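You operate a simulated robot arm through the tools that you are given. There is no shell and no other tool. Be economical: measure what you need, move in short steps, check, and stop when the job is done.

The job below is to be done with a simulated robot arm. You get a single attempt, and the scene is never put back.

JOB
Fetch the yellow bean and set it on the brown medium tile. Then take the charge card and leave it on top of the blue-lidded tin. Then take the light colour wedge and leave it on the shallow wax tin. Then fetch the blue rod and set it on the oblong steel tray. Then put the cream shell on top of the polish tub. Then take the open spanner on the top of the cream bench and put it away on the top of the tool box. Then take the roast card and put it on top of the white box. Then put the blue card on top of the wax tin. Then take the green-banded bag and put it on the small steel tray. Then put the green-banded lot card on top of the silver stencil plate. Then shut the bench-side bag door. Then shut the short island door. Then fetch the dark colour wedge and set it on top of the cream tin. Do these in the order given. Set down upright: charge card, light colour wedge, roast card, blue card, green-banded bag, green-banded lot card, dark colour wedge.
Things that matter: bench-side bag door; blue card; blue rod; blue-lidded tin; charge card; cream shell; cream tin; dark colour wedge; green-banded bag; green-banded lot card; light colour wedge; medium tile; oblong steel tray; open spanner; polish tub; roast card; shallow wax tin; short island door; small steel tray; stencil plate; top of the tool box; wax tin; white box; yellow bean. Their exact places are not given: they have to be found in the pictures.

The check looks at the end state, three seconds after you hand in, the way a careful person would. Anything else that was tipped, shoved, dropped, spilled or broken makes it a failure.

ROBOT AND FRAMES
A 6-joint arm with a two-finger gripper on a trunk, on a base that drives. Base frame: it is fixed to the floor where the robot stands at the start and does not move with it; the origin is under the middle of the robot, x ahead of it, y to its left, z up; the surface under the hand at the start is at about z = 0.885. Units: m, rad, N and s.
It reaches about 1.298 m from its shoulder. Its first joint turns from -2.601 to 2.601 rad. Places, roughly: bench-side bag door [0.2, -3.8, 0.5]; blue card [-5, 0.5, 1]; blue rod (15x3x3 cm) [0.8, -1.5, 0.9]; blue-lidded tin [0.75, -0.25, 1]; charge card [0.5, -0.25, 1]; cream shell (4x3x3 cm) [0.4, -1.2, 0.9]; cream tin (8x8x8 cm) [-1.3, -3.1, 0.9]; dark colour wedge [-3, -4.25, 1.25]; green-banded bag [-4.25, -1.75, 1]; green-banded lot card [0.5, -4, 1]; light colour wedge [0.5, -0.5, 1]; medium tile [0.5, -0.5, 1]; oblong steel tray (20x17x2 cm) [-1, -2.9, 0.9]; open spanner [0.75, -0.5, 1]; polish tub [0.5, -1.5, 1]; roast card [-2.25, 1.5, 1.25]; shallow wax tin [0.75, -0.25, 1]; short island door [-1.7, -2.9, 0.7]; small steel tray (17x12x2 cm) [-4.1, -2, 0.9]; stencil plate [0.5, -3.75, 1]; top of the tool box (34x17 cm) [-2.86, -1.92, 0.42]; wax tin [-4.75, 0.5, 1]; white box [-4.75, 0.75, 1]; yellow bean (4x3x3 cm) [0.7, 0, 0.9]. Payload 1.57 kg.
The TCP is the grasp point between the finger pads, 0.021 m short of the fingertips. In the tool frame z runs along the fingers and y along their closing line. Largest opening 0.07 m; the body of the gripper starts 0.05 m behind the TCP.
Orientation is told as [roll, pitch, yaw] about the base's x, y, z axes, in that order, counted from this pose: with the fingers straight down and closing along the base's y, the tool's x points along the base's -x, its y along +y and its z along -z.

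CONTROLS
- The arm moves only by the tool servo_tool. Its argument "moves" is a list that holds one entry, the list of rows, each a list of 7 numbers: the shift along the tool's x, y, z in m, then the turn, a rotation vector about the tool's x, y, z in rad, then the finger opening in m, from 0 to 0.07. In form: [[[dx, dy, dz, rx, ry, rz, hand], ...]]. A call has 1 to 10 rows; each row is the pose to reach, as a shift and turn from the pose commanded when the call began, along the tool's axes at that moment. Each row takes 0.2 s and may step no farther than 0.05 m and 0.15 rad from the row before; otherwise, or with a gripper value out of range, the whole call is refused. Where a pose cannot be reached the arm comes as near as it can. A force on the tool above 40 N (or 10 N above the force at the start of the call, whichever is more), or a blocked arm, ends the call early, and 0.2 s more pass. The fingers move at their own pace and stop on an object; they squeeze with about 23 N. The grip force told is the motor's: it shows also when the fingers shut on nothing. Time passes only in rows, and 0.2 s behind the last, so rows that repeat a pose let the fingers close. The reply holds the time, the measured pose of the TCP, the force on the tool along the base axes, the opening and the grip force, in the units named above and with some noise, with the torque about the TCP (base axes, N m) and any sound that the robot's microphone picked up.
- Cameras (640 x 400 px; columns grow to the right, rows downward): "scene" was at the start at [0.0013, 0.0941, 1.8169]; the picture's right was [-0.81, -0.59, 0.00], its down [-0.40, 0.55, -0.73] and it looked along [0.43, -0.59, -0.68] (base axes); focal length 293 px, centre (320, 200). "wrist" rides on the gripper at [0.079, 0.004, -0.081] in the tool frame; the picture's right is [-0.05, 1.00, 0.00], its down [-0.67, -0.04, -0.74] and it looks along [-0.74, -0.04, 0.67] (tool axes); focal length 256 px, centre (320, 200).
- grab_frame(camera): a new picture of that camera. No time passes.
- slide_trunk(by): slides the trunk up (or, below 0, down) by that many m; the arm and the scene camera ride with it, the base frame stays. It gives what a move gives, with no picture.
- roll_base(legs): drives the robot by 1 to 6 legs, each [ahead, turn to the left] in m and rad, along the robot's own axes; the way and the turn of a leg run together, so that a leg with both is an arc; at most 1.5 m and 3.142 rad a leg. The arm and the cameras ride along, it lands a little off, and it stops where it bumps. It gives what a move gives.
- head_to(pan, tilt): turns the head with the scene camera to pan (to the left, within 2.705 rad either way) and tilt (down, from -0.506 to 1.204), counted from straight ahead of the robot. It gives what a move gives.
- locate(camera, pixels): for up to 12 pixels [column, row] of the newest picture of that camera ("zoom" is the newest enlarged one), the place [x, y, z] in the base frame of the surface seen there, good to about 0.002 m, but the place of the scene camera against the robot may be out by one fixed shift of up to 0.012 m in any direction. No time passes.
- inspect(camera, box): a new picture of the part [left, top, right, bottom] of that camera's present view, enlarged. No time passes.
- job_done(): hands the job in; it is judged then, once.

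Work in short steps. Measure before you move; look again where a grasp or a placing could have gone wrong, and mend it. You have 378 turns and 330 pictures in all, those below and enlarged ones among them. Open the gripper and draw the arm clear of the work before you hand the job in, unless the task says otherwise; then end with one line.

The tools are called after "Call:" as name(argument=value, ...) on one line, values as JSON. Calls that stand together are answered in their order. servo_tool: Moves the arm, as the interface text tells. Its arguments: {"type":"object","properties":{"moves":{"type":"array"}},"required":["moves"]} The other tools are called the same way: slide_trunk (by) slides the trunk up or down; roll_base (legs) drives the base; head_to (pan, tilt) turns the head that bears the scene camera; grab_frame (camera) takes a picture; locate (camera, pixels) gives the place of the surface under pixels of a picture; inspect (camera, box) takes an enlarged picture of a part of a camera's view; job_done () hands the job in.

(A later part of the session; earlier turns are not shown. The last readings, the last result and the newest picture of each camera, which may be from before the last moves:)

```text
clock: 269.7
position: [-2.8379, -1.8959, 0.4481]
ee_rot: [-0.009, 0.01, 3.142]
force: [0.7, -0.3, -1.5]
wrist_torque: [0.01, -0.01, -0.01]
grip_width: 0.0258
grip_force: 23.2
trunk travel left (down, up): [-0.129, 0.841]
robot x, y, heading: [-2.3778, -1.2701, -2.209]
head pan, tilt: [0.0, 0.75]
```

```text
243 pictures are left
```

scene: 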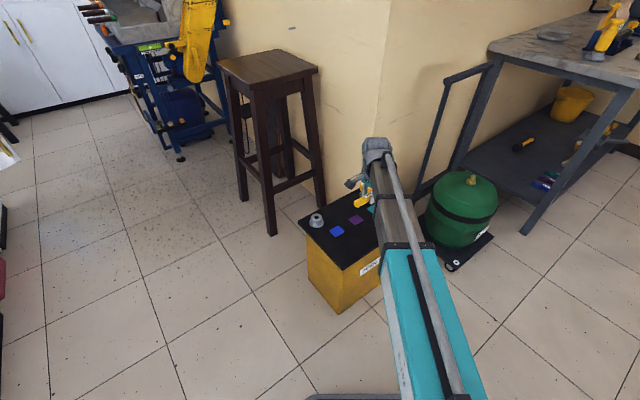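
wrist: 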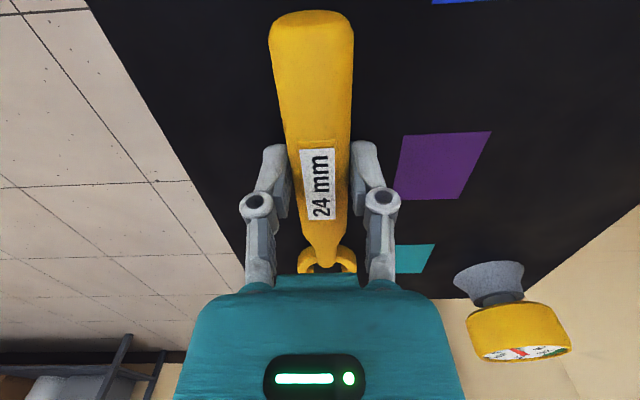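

Lower 5 mm more to contact, then release and rise.

Call:
slide_trunk(by=-0.005)

Call:
servo_tool(moves=[[[0, 0, 0, 0, 0, 0, 0.03], [0, 0, 0, 0, 0, 0, 0.035], [0, 0, 0, 0, 0, 0, 0.045], [0, 0, 0, 0, 0, 0, 0.055], [0, 0, 0, 0, 0, 0, 0.055]]])

Call:
slide_trunk(by=0.2)

Call:
grab_frame(camera="wrist")

```text
clock: 270.3
position: [-2.8381, -1.8956, 0.4429]
ee_rot: [-0.006, 0.008, 3.141]
force: [-1.2, 0.0, 3.5]
wrist_torque: [-0.06, -0.16, -0.03]
grip_width: 0.0262
grip_force: 23.5
trunk travel left (down, up): [-0.124, 0.846]
robot x, y, heading: [-2.3772, -1.2702, -2.213]
head pan, tilt: [0.0, 0.75]
```

```text
clock: 271.5
position: [-2.8383, -1.8964, 0.4423]
ee_rot: [-0.005, 0.007, 3.142]
force: [0.0, -0.1, 0.7]
wrist_torque: [0.02, -0.02, 0.02]
grip_width: 0.055
grip_force: 0.1
trunk travel left (down, up): [-0.124, 0.846]
robot x, y, heading: [-2.3769, -1.2698, -2.21]
head pan, tilt: [0.0, 0.75]
```

```text
clock: 273.6
position: [-2.8374, -1.8949, 0.6419]
ee_rot: [-0.008, 0.009, 3.14]
force: [-0.4, 0.0, 0.2]
wrist_torque: [0.01, -0.03, -0.03]
grip_width: 0.0549
grip_force: 0.1
trunk travel left (down, up): [-0.324, 0.646]
robot x, y, heading: [-2.376, -1.2687, -2.213]
head pan, tilt: [0.0, 0.75]
```

```text
242 pictures are left
```

wrist: 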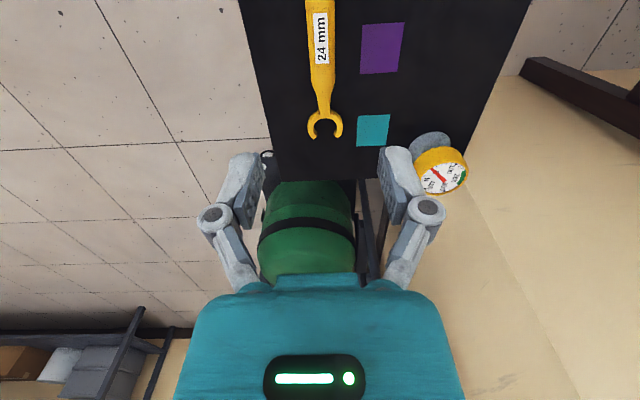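

Spanner placed. Raise, retract, then drive toward the rack with the roast card.

Call:
slide_trunk(by=0.4)

Call:
slide_trunk(by=0.24)

Call:
servo_tool(moves=[[[0.03, -0.035, 0, 0, 0, 0, 0.07], [0.06, -0.07, 0, 0, 0, 0, 0.07], [0.09, -0.105, 0, 0, 0, 0, 0.07], [0.11, -0.14, 0, 0, 0, 0, 0.07]]])

Call:
roll_base(legs=[[0, -2.57], [1.4, 0]])

Call:
head_to(pan=0.0, tilt=0.5)

Call:
grab_frame(camera="scene")

```text
clock: 277.5
position: [-2.8381, -1.8956, 1.0425]
ee_rot: [-0.007, 0.008, 3.141]
force: [-0.4, -0.1, 0.1]
wrist_torque: [0.02, 0.04, -0.04]
grip_width: 0.0548
grip_force: 0.1
trunk travel left (down, up): [-0.724, 0.246]
robot x, y, heading: [-2.3708, -1.2684, -2.21]
head pan, tilt: [0.0, 0.75]
```

```text
clock: 280.0
position: [-2.8383, -1.896, 1.282]
ee_rot: [-0.007, 0.009, 3.14]
force: [-0.4, -0.4, 0.1]
wrist_torque: [-0.01, 0.02, 0.02]
grip_width: 0.0547
grip_force: 0.2
trunk travel left (down, up): [-0.964, 0.006]
robot x, y, heading: [-2.3764, -1.2695, -2.211]
head pan, tilt: [0.0, 0.75]
```

```text
clock: 281.0
position: [-2.7273, -1.7537, 1.2825]
ee_rot: [-0.005, 0.009, 3.141]
force: [0.2, 0.5, 0.7]
wrist_torque: [-0.01, 0.0, -0.04]
grip_width: 0.0701
grip_force: 0.0
out of reach, approached as far as the arm can: row 2, 3, 4
trunk travel left (down, up): [-0.964, 0.006]
robot x, y, heading: [-2.377, -1.2705, -2.209]
head pan, tilt: [0.0, 0.75]
```

```text
clock: 298.9
position: [-2.1312, 0.7482, 1.281]
ee_rot: [-0.007, 0.01, 0.499]
force: [0.5, 0.2, 1.0]
wrist_torque: [0.01, 0.01, -0.04]
grip_width: 0.0699
grip_force: 0.1
trunk travel left (down, up): [-0.964, 0.006]
robot x, y, heading: [-2.2103, 0.1529, 1.426]
head pan, tilt: [0.0, 0.75]
```

```text
clock: 299.7
position: [-2.1312, 0.7472, 1.283]
ee_rot: [-0.007, 0.007, 0.499]
force: [-0.1, 0.8, -0.3]
wrist_torque: [-0.01, -0.01, 0.01]
grip_width: 0.0699
grip_force: 0.2
trunk travel left (down, up): [-0.964, 0.006]
robot x, y, heading: [-2.2115, 0.156, 1.421]
head pan, tilt: [0.0, 0.499]
```

```text
241 pictures are left
```

scene: 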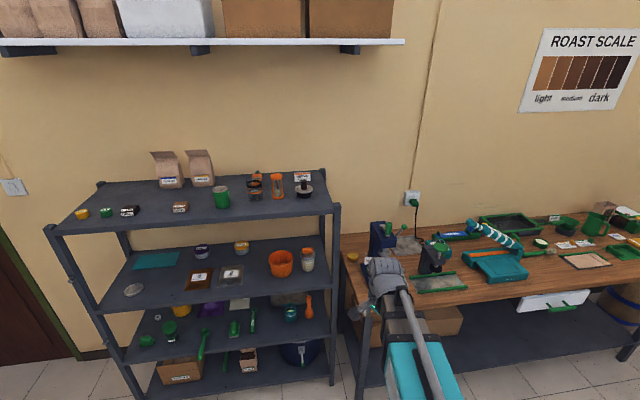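

Zoom on the rack's top shelf to find the roast card.

Call:
inspect(camera="scene", box=[50, 140, 350, 300])

Call:
locate(camera="scene", pixels=[[180, 208], [128, 211], [303, 176], [254, 188], [52, 228], [338, 206], [320, 172], [222, 198], [340, 262], [365, 320], [405, 42], [380, 235]])

```text
2.13 times, centred on (200, 220) of scene
```

zoom: 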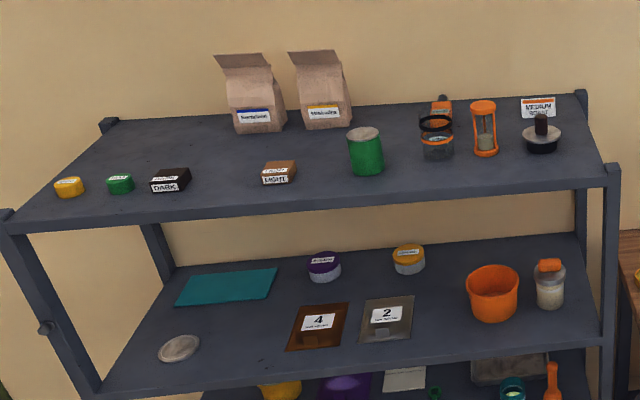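

```text
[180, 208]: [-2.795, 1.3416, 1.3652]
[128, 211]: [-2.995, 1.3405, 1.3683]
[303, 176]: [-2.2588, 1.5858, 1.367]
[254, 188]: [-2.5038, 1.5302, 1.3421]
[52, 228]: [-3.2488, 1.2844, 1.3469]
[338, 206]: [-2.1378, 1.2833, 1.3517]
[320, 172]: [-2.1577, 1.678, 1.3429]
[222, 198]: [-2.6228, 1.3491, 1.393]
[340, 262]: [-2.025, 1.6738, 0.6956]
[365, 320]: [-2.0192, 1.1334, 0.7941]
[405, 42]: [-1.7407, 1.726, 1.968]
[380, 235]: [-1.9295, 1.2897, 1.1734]
```

The roast card (MEDIUM ROAST, orange stripe) is at about (−2.26, 1.586, 1.367), behind a tamper. Test whether the arm can rise by itself.

Call:
servo_tool(moves=[[[0, 0, -0.05, 0, 0, 0, 0.07], [0, 0, -0.1, 0, 0, 0, 0.07], [0, 0, -0.15, 0, 0, 0, 0.07], [0, 0, -0.2, 0, 0, 0, 0.07], [0, 0, -0.25, 0, 0, 0, 0.07], [0, 0, -0.25, 0, 0, 0, 0.07]]])

Call:
grab_frame(camera="scene")

Call:
grab_frame(camera="wrist")

```text
clock: 301.1
position: [-2.1378, 0.7503, 1.2832]
ee_rot: [-0.007, 0.008, 0.498]
force: [0.6, -0.7, -0.3]
wrist_torque: [0.0, 0.02, 0.0]
grip_width: 0.0697
grip_force: 0.2
out of reach, approached as far as the arm can: row 1, 2, 3, 4, 5, 6
trunk travel left (down, up): [-0.964, 0.006]
robot x, y, heading: [-2.2086, 0.1531, 1.429]
head pan, tilt: [0.0, 0.499]
```

```text
239 pictures are left
```

scene: 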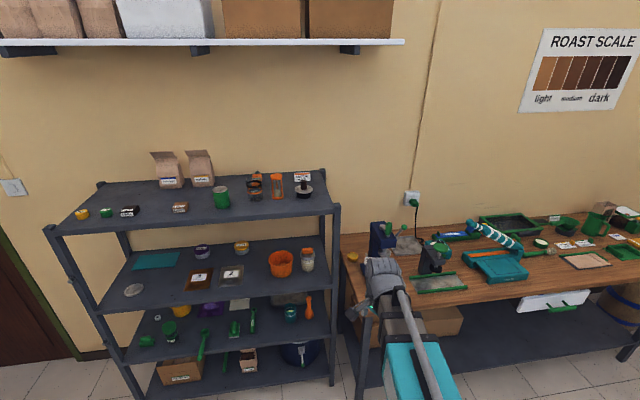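

```text
238 pictures are left
```

wrist: 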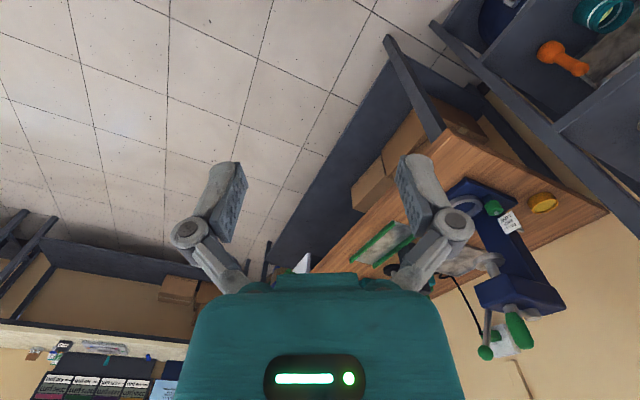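

The arm has no own vertical travel, so for this high card I'll have to pitch the hand. First drive to about (−1.6, 0.55) on the right side and look closer.

Call:
roll_base(legs=[[0, -0.85], [0.72, 0], [0, 1.43]])

Call:
head_to(pan=0.1, tilt=0.35)

Call:
grab_frame(camera="scene")

```text
clock: 314.3
position: [-1.8537, 1.1075, 1.2828]
ee_rot: [-0.008, 0.009, 1.078]
force: [0.4, -0.1, 0.1]
wrist_torque: [-0.02, 0.0, 0.0]
grip_width: 0.0699
grip_force: 0.0
trunk travel left (down, up): [-0.964, 0.006]
robot x, y, heading: [-1.5622, 0.5792, 2.003]
head pan, tilt: [0.0, 0.499]
```

```text
clock: 315.0
position: [-1.8523, 1.1067, 1.2824]
ee_rot: [-0.007, 0.009, 1.079]
force: [0.9, 0.3, 0.1]
wrist_torque: [0.0, 0.02, -0.02]
grip_width: 0.0698
grip_force: 0.0
trunk travel left (down, up): [-0.964, 0.006]
robot x, y, heading: [-1.5639, 0.5792, 2.006]
head pan, tilt: [0.099, 0.351]
```

```text
237 pictures are left
```

scene: 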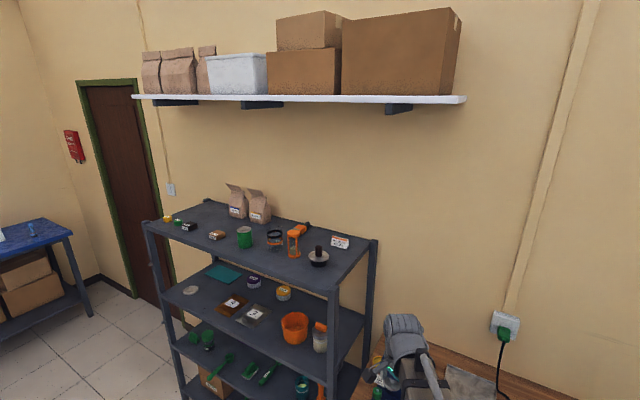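

Call:
inspect(camera="scene", box=[260, 210, 390, 290])

Call:
locate(camera="zoom", pixels=[[350, 130], [432, 145], [350, 175], [430, 190], [390, 160], [290, 185], [290, 230], [262, 235], [318, 240], [500, 170], [180, 150], [290, 262]])

```text
4.92 times, centred on (325, 250) of scene
```

zoom: 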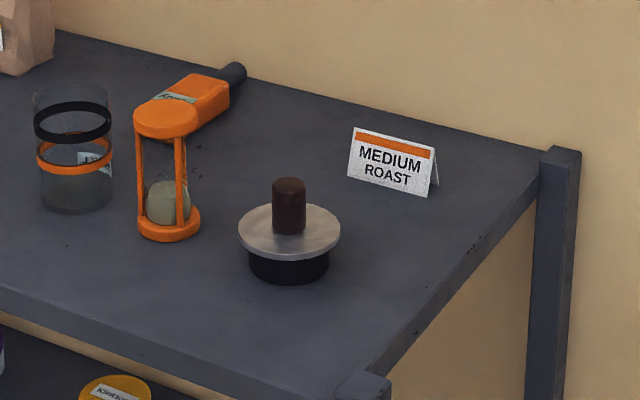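

```text
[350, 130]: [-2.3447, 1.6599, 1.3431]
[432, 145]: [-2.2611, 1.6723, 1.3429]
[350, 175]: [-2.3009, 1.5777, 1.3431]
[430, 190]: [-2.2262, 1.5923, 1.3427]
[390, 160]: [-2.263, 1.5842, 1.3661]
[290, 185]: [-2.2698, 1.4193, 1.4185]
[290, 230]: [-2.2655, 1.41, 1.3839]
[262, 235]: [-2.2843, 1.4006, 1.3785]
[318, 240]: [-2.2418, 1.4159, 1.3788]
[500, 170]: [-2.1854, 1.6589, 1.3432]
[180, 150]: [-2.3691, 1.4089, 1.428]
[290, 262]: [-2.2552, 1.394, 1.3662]
```

The card stands free: centre ≈ (−2.263, 1.59), base z 1.343, ridge along x; tamper is 0.17 m in front. I plan to grip with the hand pitched ~57° pointing to −x, closing along y. First turn yaw to 0 here.

Call:
servo_tool(moves=[[[0, 0, 0, 0, 0, 0.135, 0.07], [0, 0, 0, 0, 0, 0.27, 0.07], [0, 0, 0, 0, 0, 0.405, 0.07], [0, 0, 0, 0, 0, 0.54, 0.07], [0, 0, 0, 0, 0, 0.675, 0.07], [0, 0, 0, 0, 0, 0.81, 0.07], [0, 0, 0, 0, 0, 0.945, 0.07], [0, 0, 0, 0, 0, 1.079, 0.07], [0, 0, 0, 0, 0, 1.079, 0.07]]])

Call:
servo_tool(moves=[[[0.018, 0, -0.001, 0, 0.1, 0, 0.07], [0.036, 0, -0.004, 0, 0.2, 0, 0.07], [0.053, 0, -0.008, 0, 0.3, 0, 0.07], [0.053, 0, -0.008, 0, 0.3, 0, 0.07]]])

```text
clock: 317.0
position: [-1.8541, 1.106, 1.2822]
ee_rot: [-0.01, -0.002, -0.002]
force: [-0.6, -0.9, -0.6]
wrist_torque: [-0.02, -0.01, 0.02]
grip_width: 0.0701
grip_force: 0.1
trunk travel left (down, up): [-0.964, 0.006]
robot x, y, heading: [-1.5628, 0.5796, 2.004]
head pan, tilt: [0.099, 0.351]
```

```text
clock: 318.0
position: [-1.9069, 1.107, 1.2913]
ee_rot: [-0.01, 0.3, -0.003]
force: [-0.2, -0.4, -0.3]
wrist_torque: [0.03, 0.02, 0.04]
grip_width: 0.0701
grip_force: 0.1
trunk travel left (down, up): [-0.964, 0.006]
robot x, y, heading: [-1.562, 0.579, 2.004]
head pan, tilt: [0.099, 0.351]
```

Tilting works. Continue the pitch to 1.0.

Call:
servo_tool(moves=[[[0.018, 0, -0.0009, 0, 0.1, 0, 0.07], [0.0358, 0, -0.0036, 0, 0.2, 0, 0.07], [0.0532, 0, -0.008, 0, 0.3, 0, 0.07], [0.0701, 0, -0.0142, 0, 0.4, 0, 0.07], [0.0863, 0, -0.022, 0, 0.5, 0, 0.07], [0.1016, 0, -0.0314, 0, 0.6, 0, 0.07], [0.116, 0, -0.0423, 0, 0.7, 0, 0.07], [0.116, 0, -0.0423, 0, 0.7, 0, 0.07]]])

Call:
grab_frame(camera="wrist")

Call:
grab_frame(camera="scene")

```text
clock: 319.8
position: [-2.0048, 1.1052, 1.3681]
ee_rot: [-0.02, 0.998, -0.016]
force: [-0.3, 0.1, -0.4]
wrist_torque: [-0.01, 0.0, 0.03]
grip_width: 0.07
grip_force: 0.1
trunk travel left (down, up): [-0.964, 0.006]
robot x, y, heading: [-1.5595, 0.5815, 2.002]
head pan, tilt: [0.099, 0.351]
```

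```text
235 pictures are left
```

wrist: 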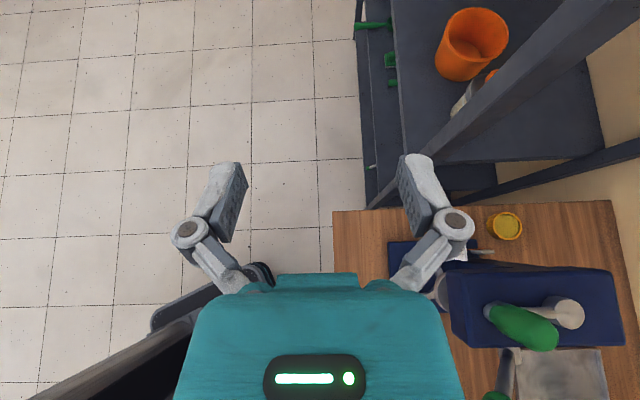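

```text
234 pictures are left
```

scene: 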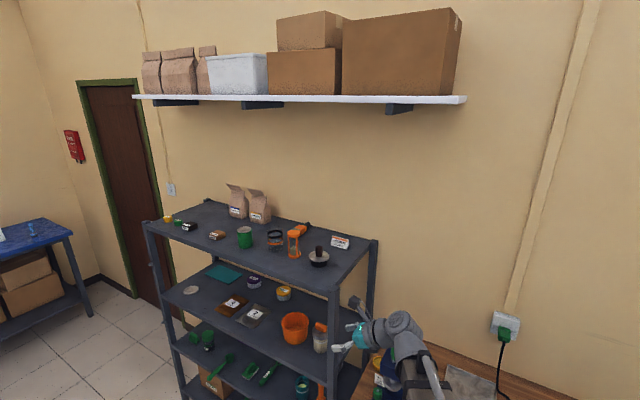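

Pitch 1.0 reached, TCP z 1.368. Move in +y to line up at y ≈ 1.592 while still to the right of the rack.

Call:
servo_tool(moves=[[[0, 0.0487, 0, 0, 0, 0, 0.06], [0, 0.0974, 0, 0, 0, 0, 0.06], [0, 0.1461, 0, 0, 0, 0, 0.06], [0, 0.1948, 0, 0, 0, 0, 0.06], [0, 0.2435, 0, 0, 0, 0, 0.06], [0, 0.2922, 0, 0, 0, 0, 0.06], [0, 0.3409, 0, 0, 0, 0, 0.06], [0, 0.3896, 0, 0, 0, 0, 0.06], [0, 0.4383, 0, 0, 0, 0, 0.06], [0, 0.487, 0, 0, 0, 0, 0.06]]])

Call:
grab_frame(camera="wrist")

Call:
inspect(camera="scene", box=[260, 190, 440, 310])

```text
clock: 322.0
position: [-2.0033, 1.5954, 1.3656]
ee_rot: [-0.021, 0.996, -0.018]
force: [0.0, -0.2, 0.2]
wrist_torque: [-0.01, -0.02, 0.0]
grip_width: 0.0598
grip_force: 0.1
out of reach, approached as far as the arm can: row 2, 3, 4, 5, 6, 7, 8, 9, 10
trunk travel left (down, up): [-0.964, 0.006]
robot x, y, heading: [-1.5597, 0.5785, 2.011]
head pan, tilt: [0.099, 0.351]
```

```text
233 pictures are left
```

wrist: 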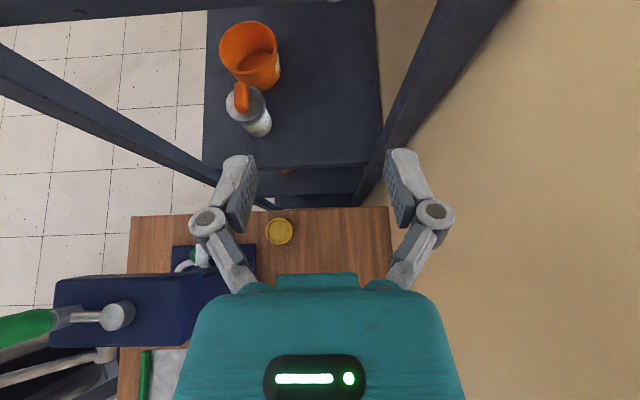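

```text
3.33 times, centred on (350, 250) of scene
```

zoom: 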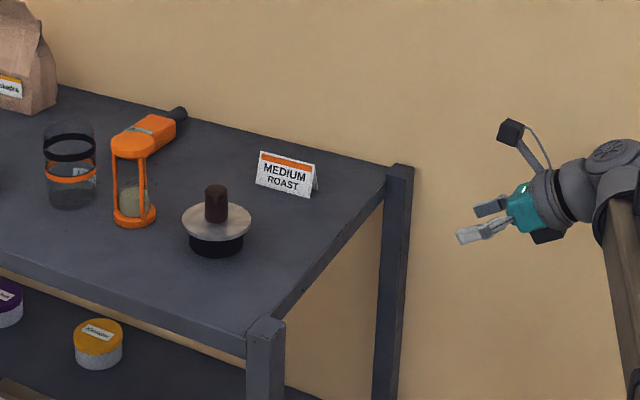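

Locate card corners and posts in this zoom.

Call:
locate(camera="zoom", pixels=[[262, 153], [315, 166], [311, 195], [257, 184], [400, 168], [391, 172], [285, 162], [216, 190], [247, 215], [318, 190], [485, 228], [270, 325]])

```text
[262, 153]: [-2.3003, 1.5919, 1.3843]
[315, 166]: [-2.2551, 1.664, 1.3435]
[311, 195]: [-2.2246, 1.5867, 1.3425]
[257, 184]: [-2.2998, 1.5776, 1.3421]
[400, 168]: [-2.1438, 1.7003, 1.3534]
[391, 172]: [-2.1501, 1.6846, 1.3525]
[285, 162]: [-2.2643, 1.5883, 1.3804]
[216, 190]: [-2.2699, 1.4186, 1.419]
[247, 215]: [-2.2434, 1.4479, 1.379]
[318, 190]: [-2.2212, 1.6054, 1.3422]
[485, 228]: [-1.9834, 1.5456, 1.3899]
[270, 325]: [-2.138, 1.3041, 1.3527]
```

Align yaw to the card (0.12 rad) and shift +0.019 in y; then advance 0.13 m toward the card and look.

Call:
servo_tool(moves=[[[0, 0.01, 0, 0.05, 0, -0.038, 0.06], [0, 0.0186, 0, 0.095, 0, -0.075, 0.06], [0, 0.0186, 0, 0.095, 0, -0.075, 0.06]]])

Call:
servo_tool(moves=[[[0.0245, 0, 0.0378, 0, 0, 0, 0.06], [0.049, 0, 0.0755, 0, 0, 0, 0.06], [0.0707, 0, 0.109, 0, 0, 0, 0.06], [0.0707, 0, 0.109, 0, 0, 0, 0.06]]])

Call:
grab_frame(camera="wrist")

Call:
inspect(camera="scene", box=[260, 190, 440, 310])

```text
clock: 322.8
position: [-2.0046, 1.6129, 1.3679]
ee_rot: [0.001, 0.998, 0.121]
force: [0.1, 0.5, 0.3]
wrist_torque: [0.0, 0.02, 0.03]
grip_width: 0.0598
grip_force: 0.1
trunk travel left (down, up): [-0.964, 0.006]
robot x, y, heading: [-1.5629, 0.5768, 2.005]
head pan, tilt: [0.099, 0.351]
```

```text
clock: 323.8
position: [-2.1343, 1.596, 1.3685]
ee_rot: [0.002, 1.001, 0.122]
force: [0.1, 0.7, 0.8]
wrist_torque: [0.01, 0.01, 0.02]
grip_width: 0.06
grip_force: 0.1
trunk travel left (down, up): [-0.964, 0.006]
robot x, y, heading: [-1.5642, 0.5798, 2.006]
head pan, tilt: [0.099, 0.351]
```

```text
231 pictures are left
```

wrist: 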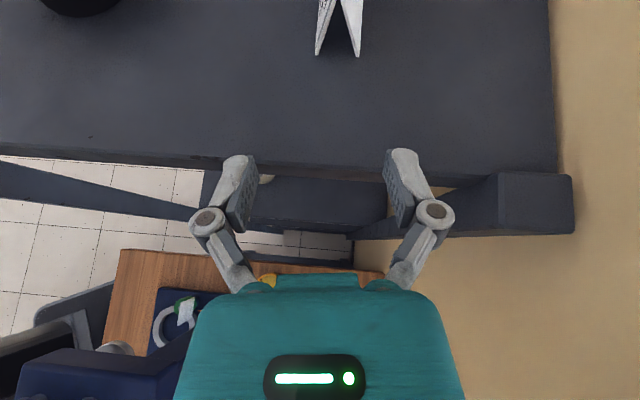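

```text
3.33 times, centred on (350, 250) of scene
```

zoom: 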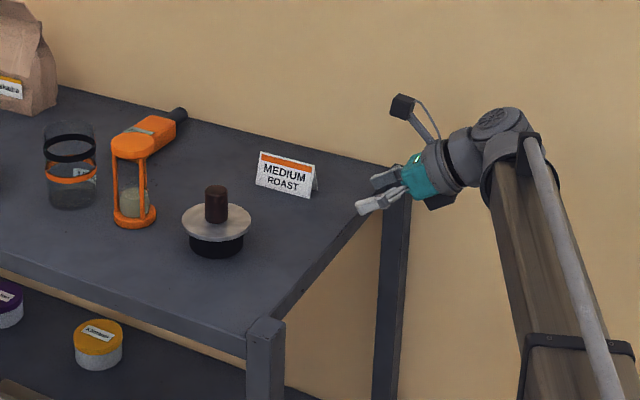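

Now the wrist sees the card's end at (338,30). Locate it.

Call:
inspect(camera="wrist", box=[240, 0, 432, 120])

Call:
locate(camera="zoom", pixels=[[258, 180], [400, 187], [335, 5], [270, 120], [385, 120], [330, 250], [330, 60]])

```text
3.33 times, centred on (336, 60) of wrist
```

zoom: 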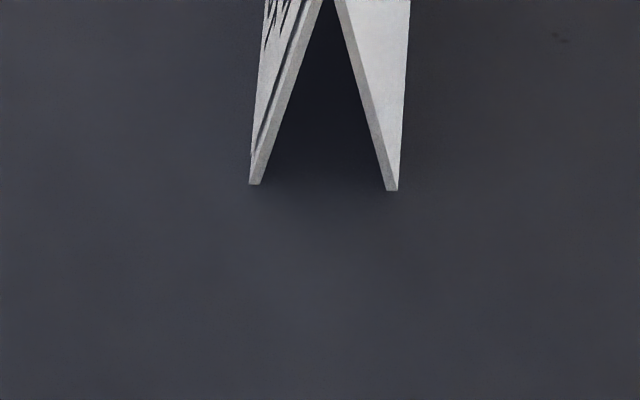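

```text
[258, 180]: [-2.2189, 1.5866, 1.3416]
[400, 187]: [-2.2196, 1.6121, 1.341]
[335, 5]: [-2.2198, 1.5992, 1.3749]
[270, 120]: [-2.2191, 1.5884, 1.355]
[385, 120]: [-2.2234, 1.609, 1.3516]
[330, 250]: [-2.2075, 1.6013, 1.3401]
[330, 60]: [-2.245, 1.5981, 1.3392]
```

Call:
locate(camera="zoom", pixels=[[251, 178], [256, 100], [263, 10], [399, 180], [404, 100], [409, 10], [246, 100], [414, 100]])

```text
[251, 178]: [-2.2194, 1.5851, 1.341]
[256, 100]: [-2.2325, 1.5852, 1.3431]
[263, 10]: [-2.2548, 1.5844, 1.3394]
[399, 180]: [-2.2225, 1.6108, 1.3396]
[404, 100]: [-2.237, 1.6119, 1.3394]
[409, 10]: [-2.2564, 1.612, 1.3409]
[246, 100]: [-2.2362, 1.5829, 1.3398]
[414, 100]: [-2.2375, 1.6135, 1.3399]
```

Cross-check card's orientation with a strong scene zoom.

Call:
inspect(camera="scene", box=[320, 225, 368, 255])

Call:
locate(camera="zoom", pixels=[[150, 240], [230, 260], [320, 280], [370, 290], [200, 150], [300, 170], [350, 180]])

```text
13.33 times, centred on (344, 240) of scene
```

zoom: 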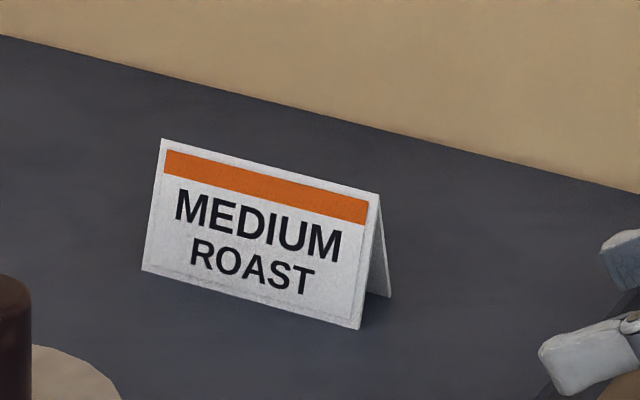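

```text
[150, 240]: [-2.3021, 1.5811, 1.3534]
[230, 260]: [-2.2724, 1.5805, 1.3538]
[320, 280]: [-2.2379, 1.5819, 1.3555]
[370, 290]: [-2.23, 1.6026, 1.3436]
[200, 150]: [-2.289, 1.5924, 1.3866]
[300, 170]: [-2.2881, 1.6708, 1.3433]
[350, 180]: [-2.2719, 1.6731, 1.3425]
```

Card axis is along x: centre (−2.258, 1.598), base 1.340. Rotate yaw back to 0 and advance to TCP x ≈ −2.243.

Call:
servo_tool(moves=[[[0, 0.001, 0, -0.051, 0, 0.033, 0.06], [0, 0.002, 0, -0.1024, 0, 0.0663, 0.06], [0, 0.002, 0, -0.1024, 0, 0.0663, 0.06]]])

Call:
inspect(camera="wrist", box=[240, 0, 432, 120])

Call:
locate(camera="zoom", pixels=[[251, 178], [256, 100], [399, 180], [404, 100], [300, 20], [380, 20]])

```text
clock: 324.6
position: [-2.135, 1.5987, 1.3681]
ee_rot: [0.001, 1.001, -0.002]
force: [-0.6, -0.2, -0.2]
wrist_torque: [-0.04, 0.0, -0.01]
grip_width: 0.0599
grip_force: 0.0
trunk travel left (down, up): [-0.964, 0.006]
robot x, y, heading: [-1.5664, 0.5786, 2.006]
head pan, tilt: [0.099, 0.351]
```

```text
3.33 times, centred on (336, 60) of wrist
```

zoom: 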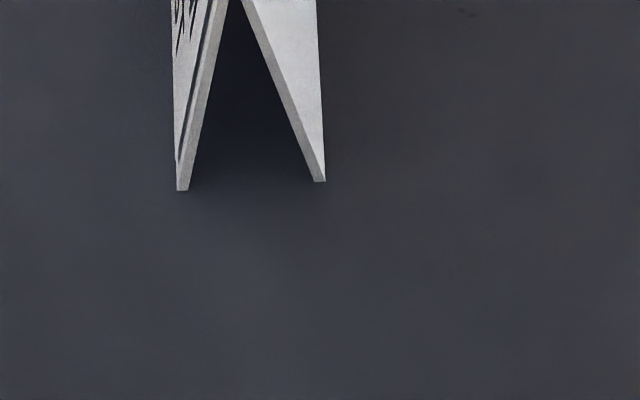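

```text
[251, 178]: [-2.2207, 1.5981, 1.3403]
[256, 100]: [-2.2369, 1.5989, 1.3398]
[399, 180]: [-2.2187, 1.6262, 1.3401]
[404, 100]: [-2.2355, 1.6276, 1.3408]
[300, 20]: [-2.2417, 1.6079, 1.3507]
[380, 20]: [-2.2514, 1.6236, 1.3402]
```

Aligned. Advance 0.108 m.

Call:
servo_tool(moves=[[[0.0195, 0, 0.0303, 0, 0, 0, 0.06], [0.039, 0, 0.0606, 0, 0, 0, 0.06], [0.0584, 0, 0.0909, 0, 0, 0, 0.06], [0.0584, 0, 0.0909, 0, 0, 0, 0.06]]])

Call:
grab_frame(camera="wrist")

Call:
inspect(camera="scene", box=[290, 200, 410, 275])

```text
clock: 325.6
position: [-2.2435, 1.5979, 1.3672]
ee_rot: [0.001, 0.997, -0.001]
force: [0.4, -0.5, -0.8]
wrist_torque: [-0.01, 0.0, -0.03]
grip_width: 0.0601
grip_force: 0.1
trunk travel left (down, up): [-0.964, 0.006]
robot x, y, heading: [-1.567, 0.5798, 2.002]
head pan, tilt: [0.099, 0.351]
```

```text
226 pictures are left
```

wrist: 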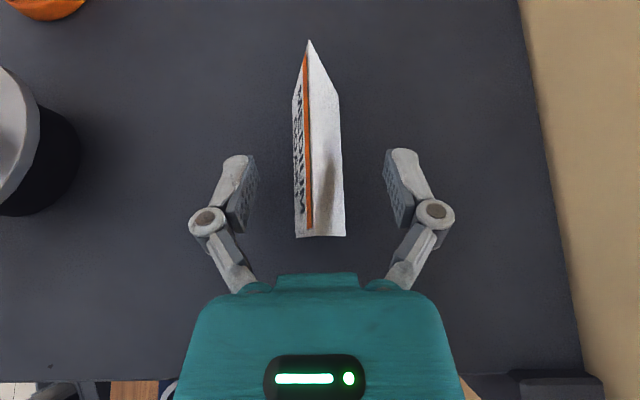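

```text
5.33 times, centred on (350, 238) of scene
```

zoom: 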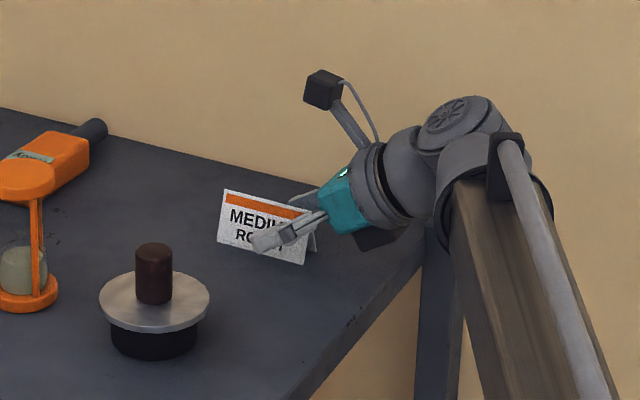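

Card is between the fingers. Lower 5 mm and close.

Call:
slide_trunk(by=-0.005)

Call:
servo_tool(moves=[[[0, 0, 0, 0, 0, 0, 0.04], [0, 0, 0, 0, 0, 0, 0.025], [0, 0, 0, 0, 0, 0, 0.01], [0, 0, 0, 0, 0, 0, 0.0], [0, 0, 0, 0, 0, 0, 0.0]]])

Call:
grab_frame(camera="wrist")

```text
clock: 326.2
position: [-2.2441, 1.5984, 1.3631]
ee_rot: [0.002, 0.996, 0.0]
force: [0.0, -0.1, -0.7]
wrist_torque: [0.02, -0.02, 0.02]
grip_width: 0.06
grip_force: 0.0
trunk travel left (down, up): [-0.959, 0.011]
robot x, y, heading: [-1.5607, 0.5798, 2.002]
head pan, tilt: [0.099, 0.351]
```

```text
clock: 327.4
position: [-2.244, 1.5994, 1.3619]
ee_rot: [0.003, 0.996, 0.0]
force: [0.5, -0.2, -0.3]
wrist_torque: [-0.02, 0.01, -0.01]
grip_width: 0.0212
grip_force: 22.8
trunk travel left (down, up): [-0.959, 0.011]
robot x, y, heading: [-1.5615, 0.5801, 2.007]
head pan, tilt: [0.099, 0.351]
```

```text
224 pictures are left
```

wrist: 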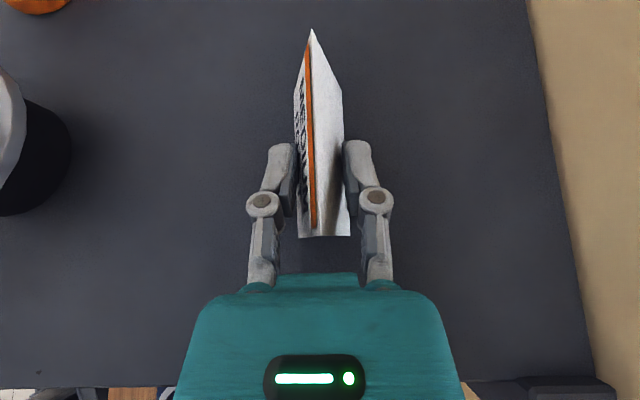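

Held. Raise the 11 mm that remains, then retreat in +x.

Call:
slide_trunk(by=0.011)

Call:
grab_frame(camera="wrist")

Call:
inspect(camera="scene", box=[290, 200, 410, 275])

```text
clock: 328.0
position: [-2.2445, 1.6002, 1.3737]
ee_rot: [0.0, 0.997, 0.0]
force: [0.0, 0.3, -0.4]
wrist_torque: [-0.03, -0.02, 0.01]
grip_width: 0.0207
grip_force: 23.0
trunk travel left (down, up): [-0.97, 0.0]
robot x, y, heading: [-1.5628, 0.579, 2.009]
head pan, tilt: [0.099, 0.351]
```

```text
223 pictures are left
```

wrist: 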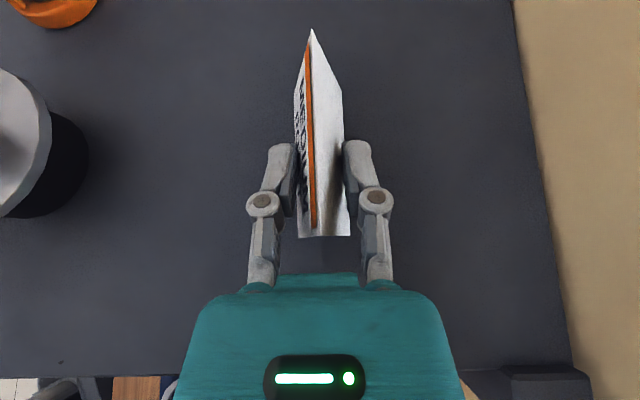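

```text
5.33 times, centred on (350, 238) of scene
```

zoom: 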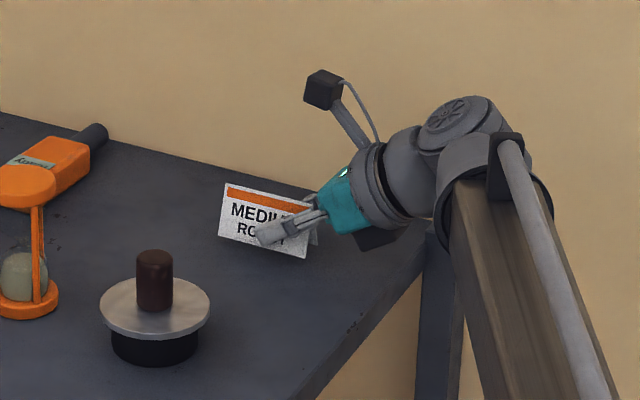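

Lifted upright. Retreat 0.24 m in +x, then back in −y.

Call:
servo_tool(moves=[[[-0.026, 0, -0.0403, 0, 0, 0, 0], [-0.052, 0, -0.0806, 0, 0, 0, 0], [-0.078, 0, -0.121, 0, 0, 0, 0], [-0.104, 0, -0.1613, 0, 0, 0, 0], [-0.13, 0, -0.2016, 0, 0, 0, 0]]])

Call:
servo_tool(moves=[[[0, -0.049, 0, 0, 0, 0, 0], [0, -0.098, 0, 0, 0, 0, 0], [0, -0.147, 0, 0, 0, 0, 0], [0, -0.196, 0, 0, 0, 0, 0], [0, -0.245, 0, 0, 0, 0, 0], [0, -0.294, 0, 0, 0, 0, 0], [0, -0.343, 0, 0, 0, 0, 0], [0, -0.392, 0, 0, 0, 0, 0], [0, -0.44, 0, 0, 0, 0, 0], [0, -0.46, 0, 0, 0, 0, 0]]])

Call:
grab_frame(camera="wrist")

```text
clock: 329.2
position: [-2.0021, 1.5969, 1.3739]
ee_rot: [0.001, 0.999, 0.0]
force: [0.6, 0.5, 0.5]
wrist_torque: [0.0, -0.01, -0.01]
grip_width: 0.0209
grip_force: 23.4
out of reach, approached as far as the arm can: row 5
trunk travel left (down, up): [-0.97, 0.0]
robot x, y, heading: [-1.5649, 0.5808, 2.001]
head pan, tilt: [0.099, 0.351]
```

```text
clock: 331.4
position: [-2.0062, 1.137, 1.3719]
ee_rot: [0.002, 0.995, -0.001]
force: [1.3, -0.2, -0.2]
wrist_torque: [0.02, -0.01, -0.04]
grip_width: 0.0209
grip_force: 22.7
out of reach, approached as far as the arm can: row 6, 7, 8, 9, 10
trunk travel left (down, up): [-0.97, 0.0]
robot x, y, heading: [-1.5624, 0.5768, 2.005]
head pan, tilt: [0.099, 0.351]
```

```text
221 pictures are left
```

wrist: 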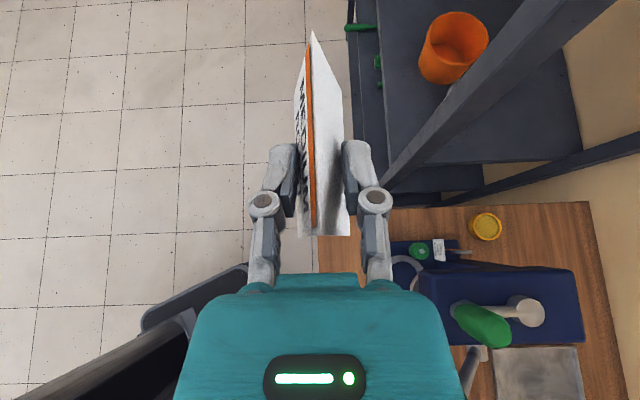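

Turn to face −x and drive toward the blue table, stopping midway to look.

Call:
roll_base(legs=[[0, 1.2], [1.4, 0]])

Call:
head_to(pan=0.0, tilt=0.55)

Call:
grab_frame(camera="scene")

```text
clock: 344.5
position: [-3.6341, 0.1759, 1.3732]
ee_rot: [0.003, 0.995, 1.262]
force: [-0.3, 0.3, -0.4]
wrist_torque: [0.02, -0.02, 0.0]
grip_width: 0.019
grip_force: 23.1
trunk travel left (down, up): [-0.97, 0.0]
robot x, y, heading: [-2.9679, 0.4331, -3.019]
head pan, tilt: [0.099, 0.351]
```

```text
clock: 345.2
position: [-3.6326, 0.1761, 1.3728]
ee_rot: [0.002, 0.997, 1.262]
force: [-0.5, 0.1, 0.3]
wrist_torque: [0.04, 0.0, 0.0]
grip_width: 0.0186
grip_force: 22.6
trunk travel left (down, up): [-0.97, 0.0]
robot x, y, heading: [-2.967, 0.4328, -3.01]
head pan, tilt: [0.0, 0.55]
```

```text
220 pictures are left
```

scene: 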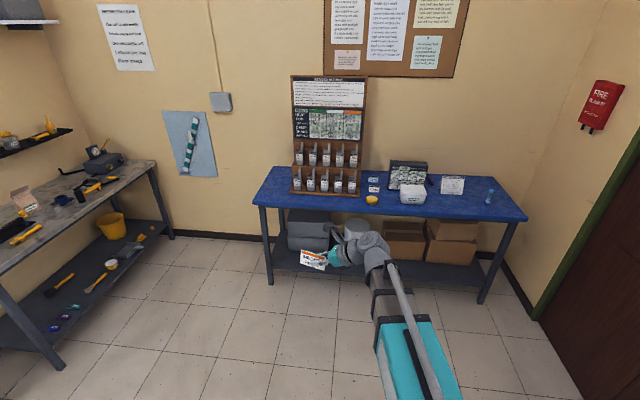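

The grip width shrank a little (0.0212→0.0186). Check the card in the hand, and zoom on the table.

Call:
grab_frame(camera="wrist")

Call:
inspect(camera="scene", box=[240, 140, 540, 300])

Call:
locate(camera="zoom", pixels=[[367, 110], [280, 130], [285, 92], [285, 110], [450, 95], [35, 130], [605, 155], [120, 135], [530, 120], [370, 60], [345, 125], [400, 140]])

```text
219 pictures are left
```

wrist: 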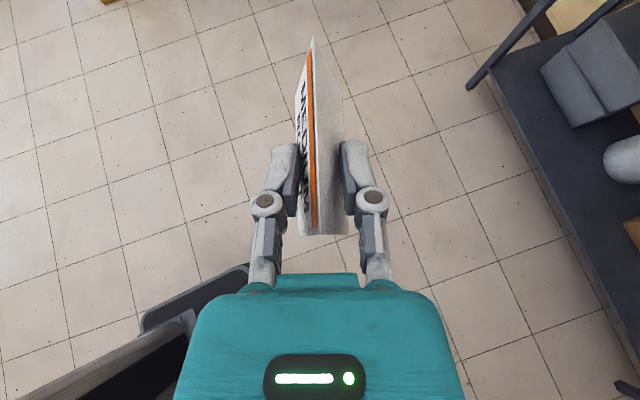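

```text
2.13 times, centred on (390, 220) of scene
```

zoom: 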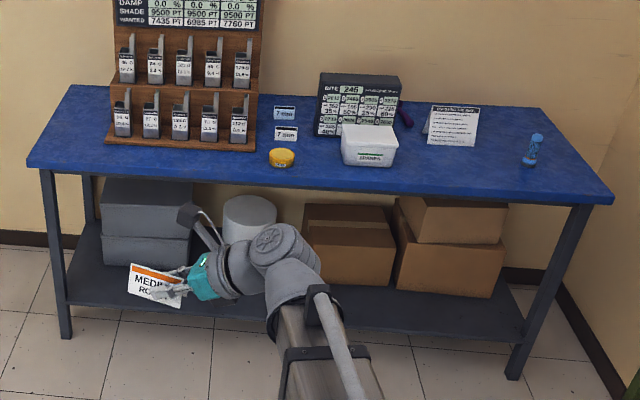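

```text
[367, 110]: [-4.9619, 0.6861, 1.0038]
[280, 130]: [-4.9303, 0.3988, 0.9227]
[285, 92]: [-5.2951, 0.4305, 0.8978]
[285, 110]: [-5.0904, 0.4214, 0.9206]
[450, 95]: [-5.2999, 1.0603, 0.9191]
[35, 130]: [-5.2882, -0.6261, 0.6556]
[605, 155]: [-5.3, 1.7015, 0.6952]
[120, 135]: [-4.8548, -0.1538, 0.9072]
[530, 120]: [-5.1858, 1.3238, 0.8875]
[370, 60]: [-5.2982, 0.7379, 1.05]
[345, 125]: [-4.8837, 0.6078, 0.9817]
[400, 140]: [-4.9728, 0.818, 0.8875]
```

The card creeps slowly, so I place it soon. Drive closer: to about (−3.95, 0.75).

Call:
roll_base(legs=[[0, -0.444], [1.0, 0]])

Call:
grab_frame(camera="scene")

Call:
grab_frame(camera="wrist")

```text
clock: 353.5
position: [-4.6471, 0.8052, 1.3723]
ee_rot: [0.001, 0.995, 0.823]
force: [0.2, 0.5, -1.1]
wrist_torque: [0.01, 0.02, -0.01]
grip_width: 0.0178
grip_force: 23.2
trunk travel left (down, up): [-0.97, 0.0]
robot x, y, heading: [-3.936, 0.7507, 2.819]
head pan, tilt: [0.0, 0.55]
```

```text
217 pictures are left
```

scene: 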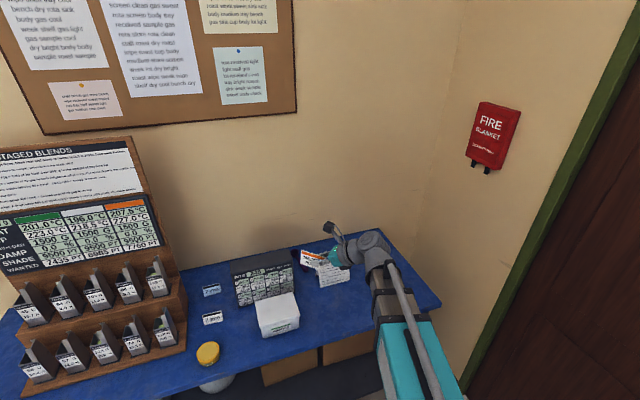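

```text
216 pictures are left
```

wrist: 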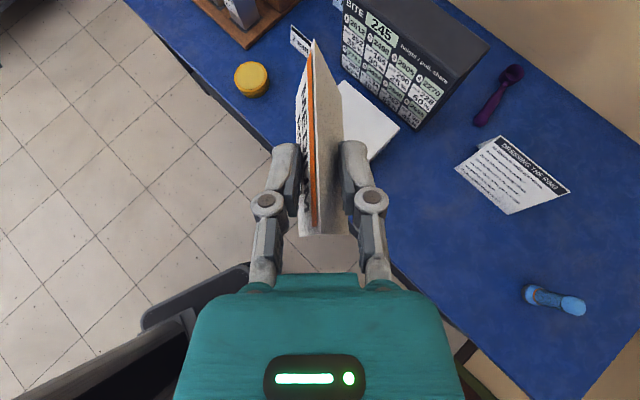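

Call:
inspect(camera="scene", box=[190, 240, 350, 345])

Call:
locate(camera="zoom", pixels=[[265, 250], [405, 215], [430, 300], [285, 340], [345, 275], [300, 360], [170, 150], [400, 150]])

Call:
locate(camera="wrist", pixels=[[355, 95], [345, 85], [398, 128], [372, 158], [365, 130], [460, 25], [430, 60], [253, 80]])

```text
3.81 times, centred on (270, 292) of scene
```

zoom: 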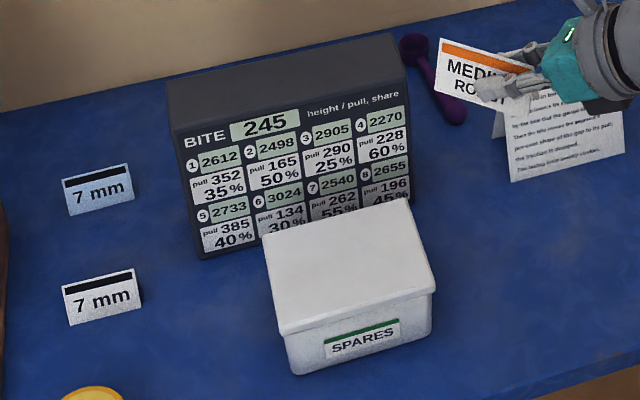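

```text
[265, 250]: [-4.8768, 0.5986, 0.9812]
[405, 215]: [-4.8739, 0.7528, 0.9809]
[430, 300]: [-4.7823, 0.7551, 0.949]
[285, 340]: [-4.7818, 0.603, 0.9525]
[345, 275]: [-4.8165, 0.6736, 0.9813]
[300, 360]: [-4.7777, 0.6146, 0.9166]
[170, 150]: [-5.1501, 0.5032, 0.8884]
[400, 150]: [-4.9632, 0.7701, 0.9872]
```

```text
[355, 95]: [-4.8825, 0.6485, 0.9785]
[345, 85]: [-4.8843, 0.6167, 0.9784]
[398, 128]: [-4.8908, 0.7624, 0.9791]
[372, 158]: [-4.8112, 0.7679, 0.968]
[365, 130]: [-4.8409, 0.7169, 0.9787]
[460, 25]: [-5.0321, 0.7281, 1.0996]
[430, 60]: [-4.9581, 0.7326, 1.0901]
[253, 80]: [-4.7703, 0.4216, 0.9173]
```

White box top centre ≈ (−4.838, 0.684), z 0.9785, long side along y. Move over it and turn the hand to point along −y.

Call:
servo_tool(moves=[[[0.0189, 0.0112, 0.0291, 0.1046, 0, -0.068, 0], [0.0378, 0.0224, 0.0583, 0.2092, 0, -0.1359, 0], [0.0568, 0.0336, 0.0874, 0.3138, 0, -0.2039, 0], [0.0757, 0.0448, 0.1165, 0.4184, 0, -0.2718, 0], [0.0946, 0.056, 0.1457, 0.523, 0, -0.3398, 0], [0.1135, 0.0672, 0.1748, 0.6276, 0, -0.4077, 0], [0.1135, 0.0672, 0.1748, 0.6276, 0, -0.4077, 0]]])

Call:
slide_trunk(by=-0.3)

Call:
grab_frame(camera="wrist")

Call:
inspect(camera="scene", box=[190, 200, 410, 345])

```text
clock: 355.1
position: [-4.8372, 0.6957, 1.373]
ee_rot: [0.003, 0.998, 1.573]
force: [-0.1, -0.6, 0.2]
wrist_torque: [0.0, 0.01, -0.04]
grip_width: 0.0174
grip_force: 22.6
trunk travel left (down, up): [-0.97, 0.0]
robot x, y, heading: [-3.9355, 0.7493, 2.816]
head pan, tilt: [0.0, 0.55]
```

```text
clock: 358.1
position: [-4.8395, 0.696, 1.0737]
ee_rot: [0.003, 0.995, 1.571]
force: [-0.1, -0.8, 0.0]
wrist_torque: [-0.01, 0.02, -0.01]
grip_width: 0.017
grip_force: 23.3
trunk travel left (down, up): [-0.67, 0.3]
robot x, y, heading: [-3.9333, 0.7502, 2.818]
head pan, tilt: [0.0, 0.55]
```

```text
214 pictures are left
```

wrist: 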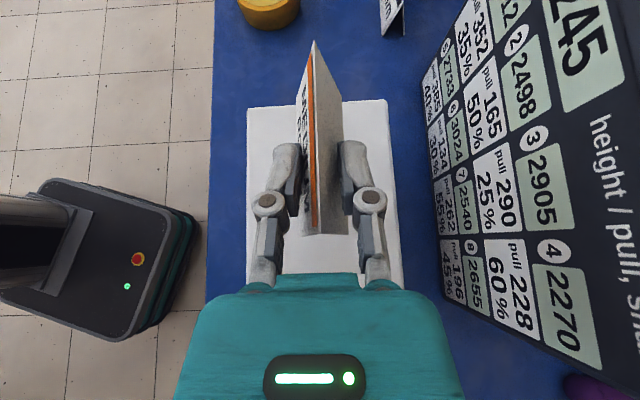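

```text
2.76 times, centred on (300, 272) of scene
```

zoom: 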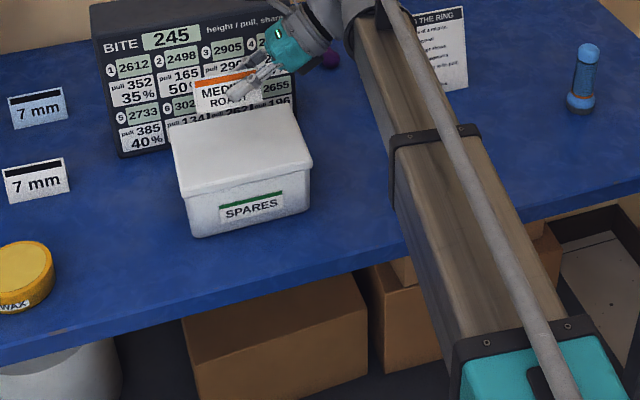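

Measure the card's attitude: ridge points and base edges.

Call:
locate(camera="wrist", pixels=[[313, 46], [313, 60], [314, 120], [316, 180], [317, 225], [296, 105], [340, 100], [303, 230], [347, 230], [255, 115], [380, 110], [395, 280]])

```text
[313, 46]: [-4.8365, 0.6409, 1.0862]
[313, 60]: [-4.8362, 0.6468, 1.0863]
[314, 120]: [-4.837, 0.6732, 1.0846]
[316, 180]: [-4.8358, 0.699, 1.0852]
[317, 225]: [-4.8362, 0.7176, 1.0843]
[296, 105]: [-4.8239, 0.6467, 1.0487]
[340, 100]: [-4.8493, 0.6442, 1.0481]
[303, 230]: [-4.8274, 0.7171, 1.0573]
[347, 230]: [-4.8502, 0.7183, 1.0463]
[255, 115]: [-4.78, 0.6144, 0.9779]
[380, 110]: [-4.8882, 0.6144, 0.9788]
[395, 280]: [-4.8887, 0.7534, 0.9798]
```

Card is level; base is 0.031 below the TCP. Lower to TCP ≈ 1.0095.

Call:
slide_trunk(by=-0.0615)

Call:
slide_trunk(by=-0.003)

Call:
servo_tool(moves=[[[0, 0, 0, 0, 0, 0, 0.02], [0, 0, 0, 0, 0, 0, 0.024], [0, 0, 0, 0, 0, 0, 0.032], [0, 0, 0, 0, 0, 0, 0.05], [0, 0, 0, 0, 0, 0, 0.05]]])

Call:
grab_frame(camera="wrist")

```text
clock: 359.1
position: [-4.8394, 0.6957, 1.0125]
ee_rot: [0.002, 0.996, 1.572]
force: [-0.5, 0.2, 0.3]
wrist_torque: [0.0, 0.01, 0.0]
grip_width: 0.0169
grip_force: 23.1
trunk travel left (down, up): [-0.608, 0.362]
robot x, y, heading: [-3.9366, 0.748, 2.819]
head pan, tilt: [0.0, 0.55]
```

```text
clock: 359.6
position: [-4.838, 0.6962, 1.0079]
ee_rot: [0.002, 0.997, 1.57]
force: [0.2, 0.4, 0.2]
wrist_torque: [-0.01, -0.01, 0.03]
grip_width: 0.0168
grip_force: 22.9
trunk travel left (down, up): [-0.605, 0.365]
robot x, y, heading: [-3.9353, 0.7471, 2.812]
head pan, tilt: [0.0, 0.55]
```

```text
clock: 360.8
position: [-4.8379, 0.696, 1.009]
ee_rot: [0.001, 0.995, 1.569]
force: [-0.9, 0.7, 1.3]
wrist_torque: [-0.02, 0.02, 0.03]
grip_width: 0.0501
grip_force: 0.1
trunk travel left (down, up): [-0.605, 0.365]
robot x, y, heading: [-3.9374, 0.7482, 2.822]
head pan, tilt: [0.0, 0.55]
```

```text
212 pictures are left
```

wrist: 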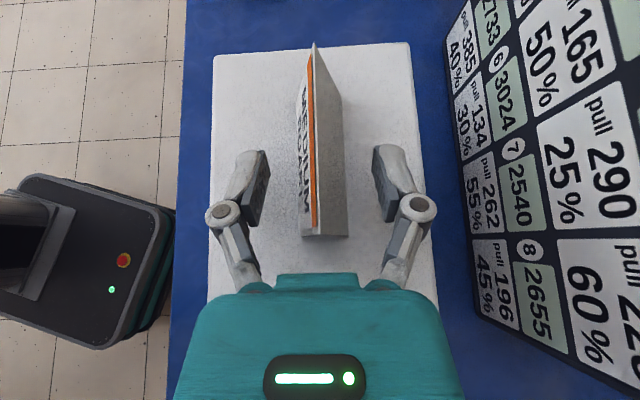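

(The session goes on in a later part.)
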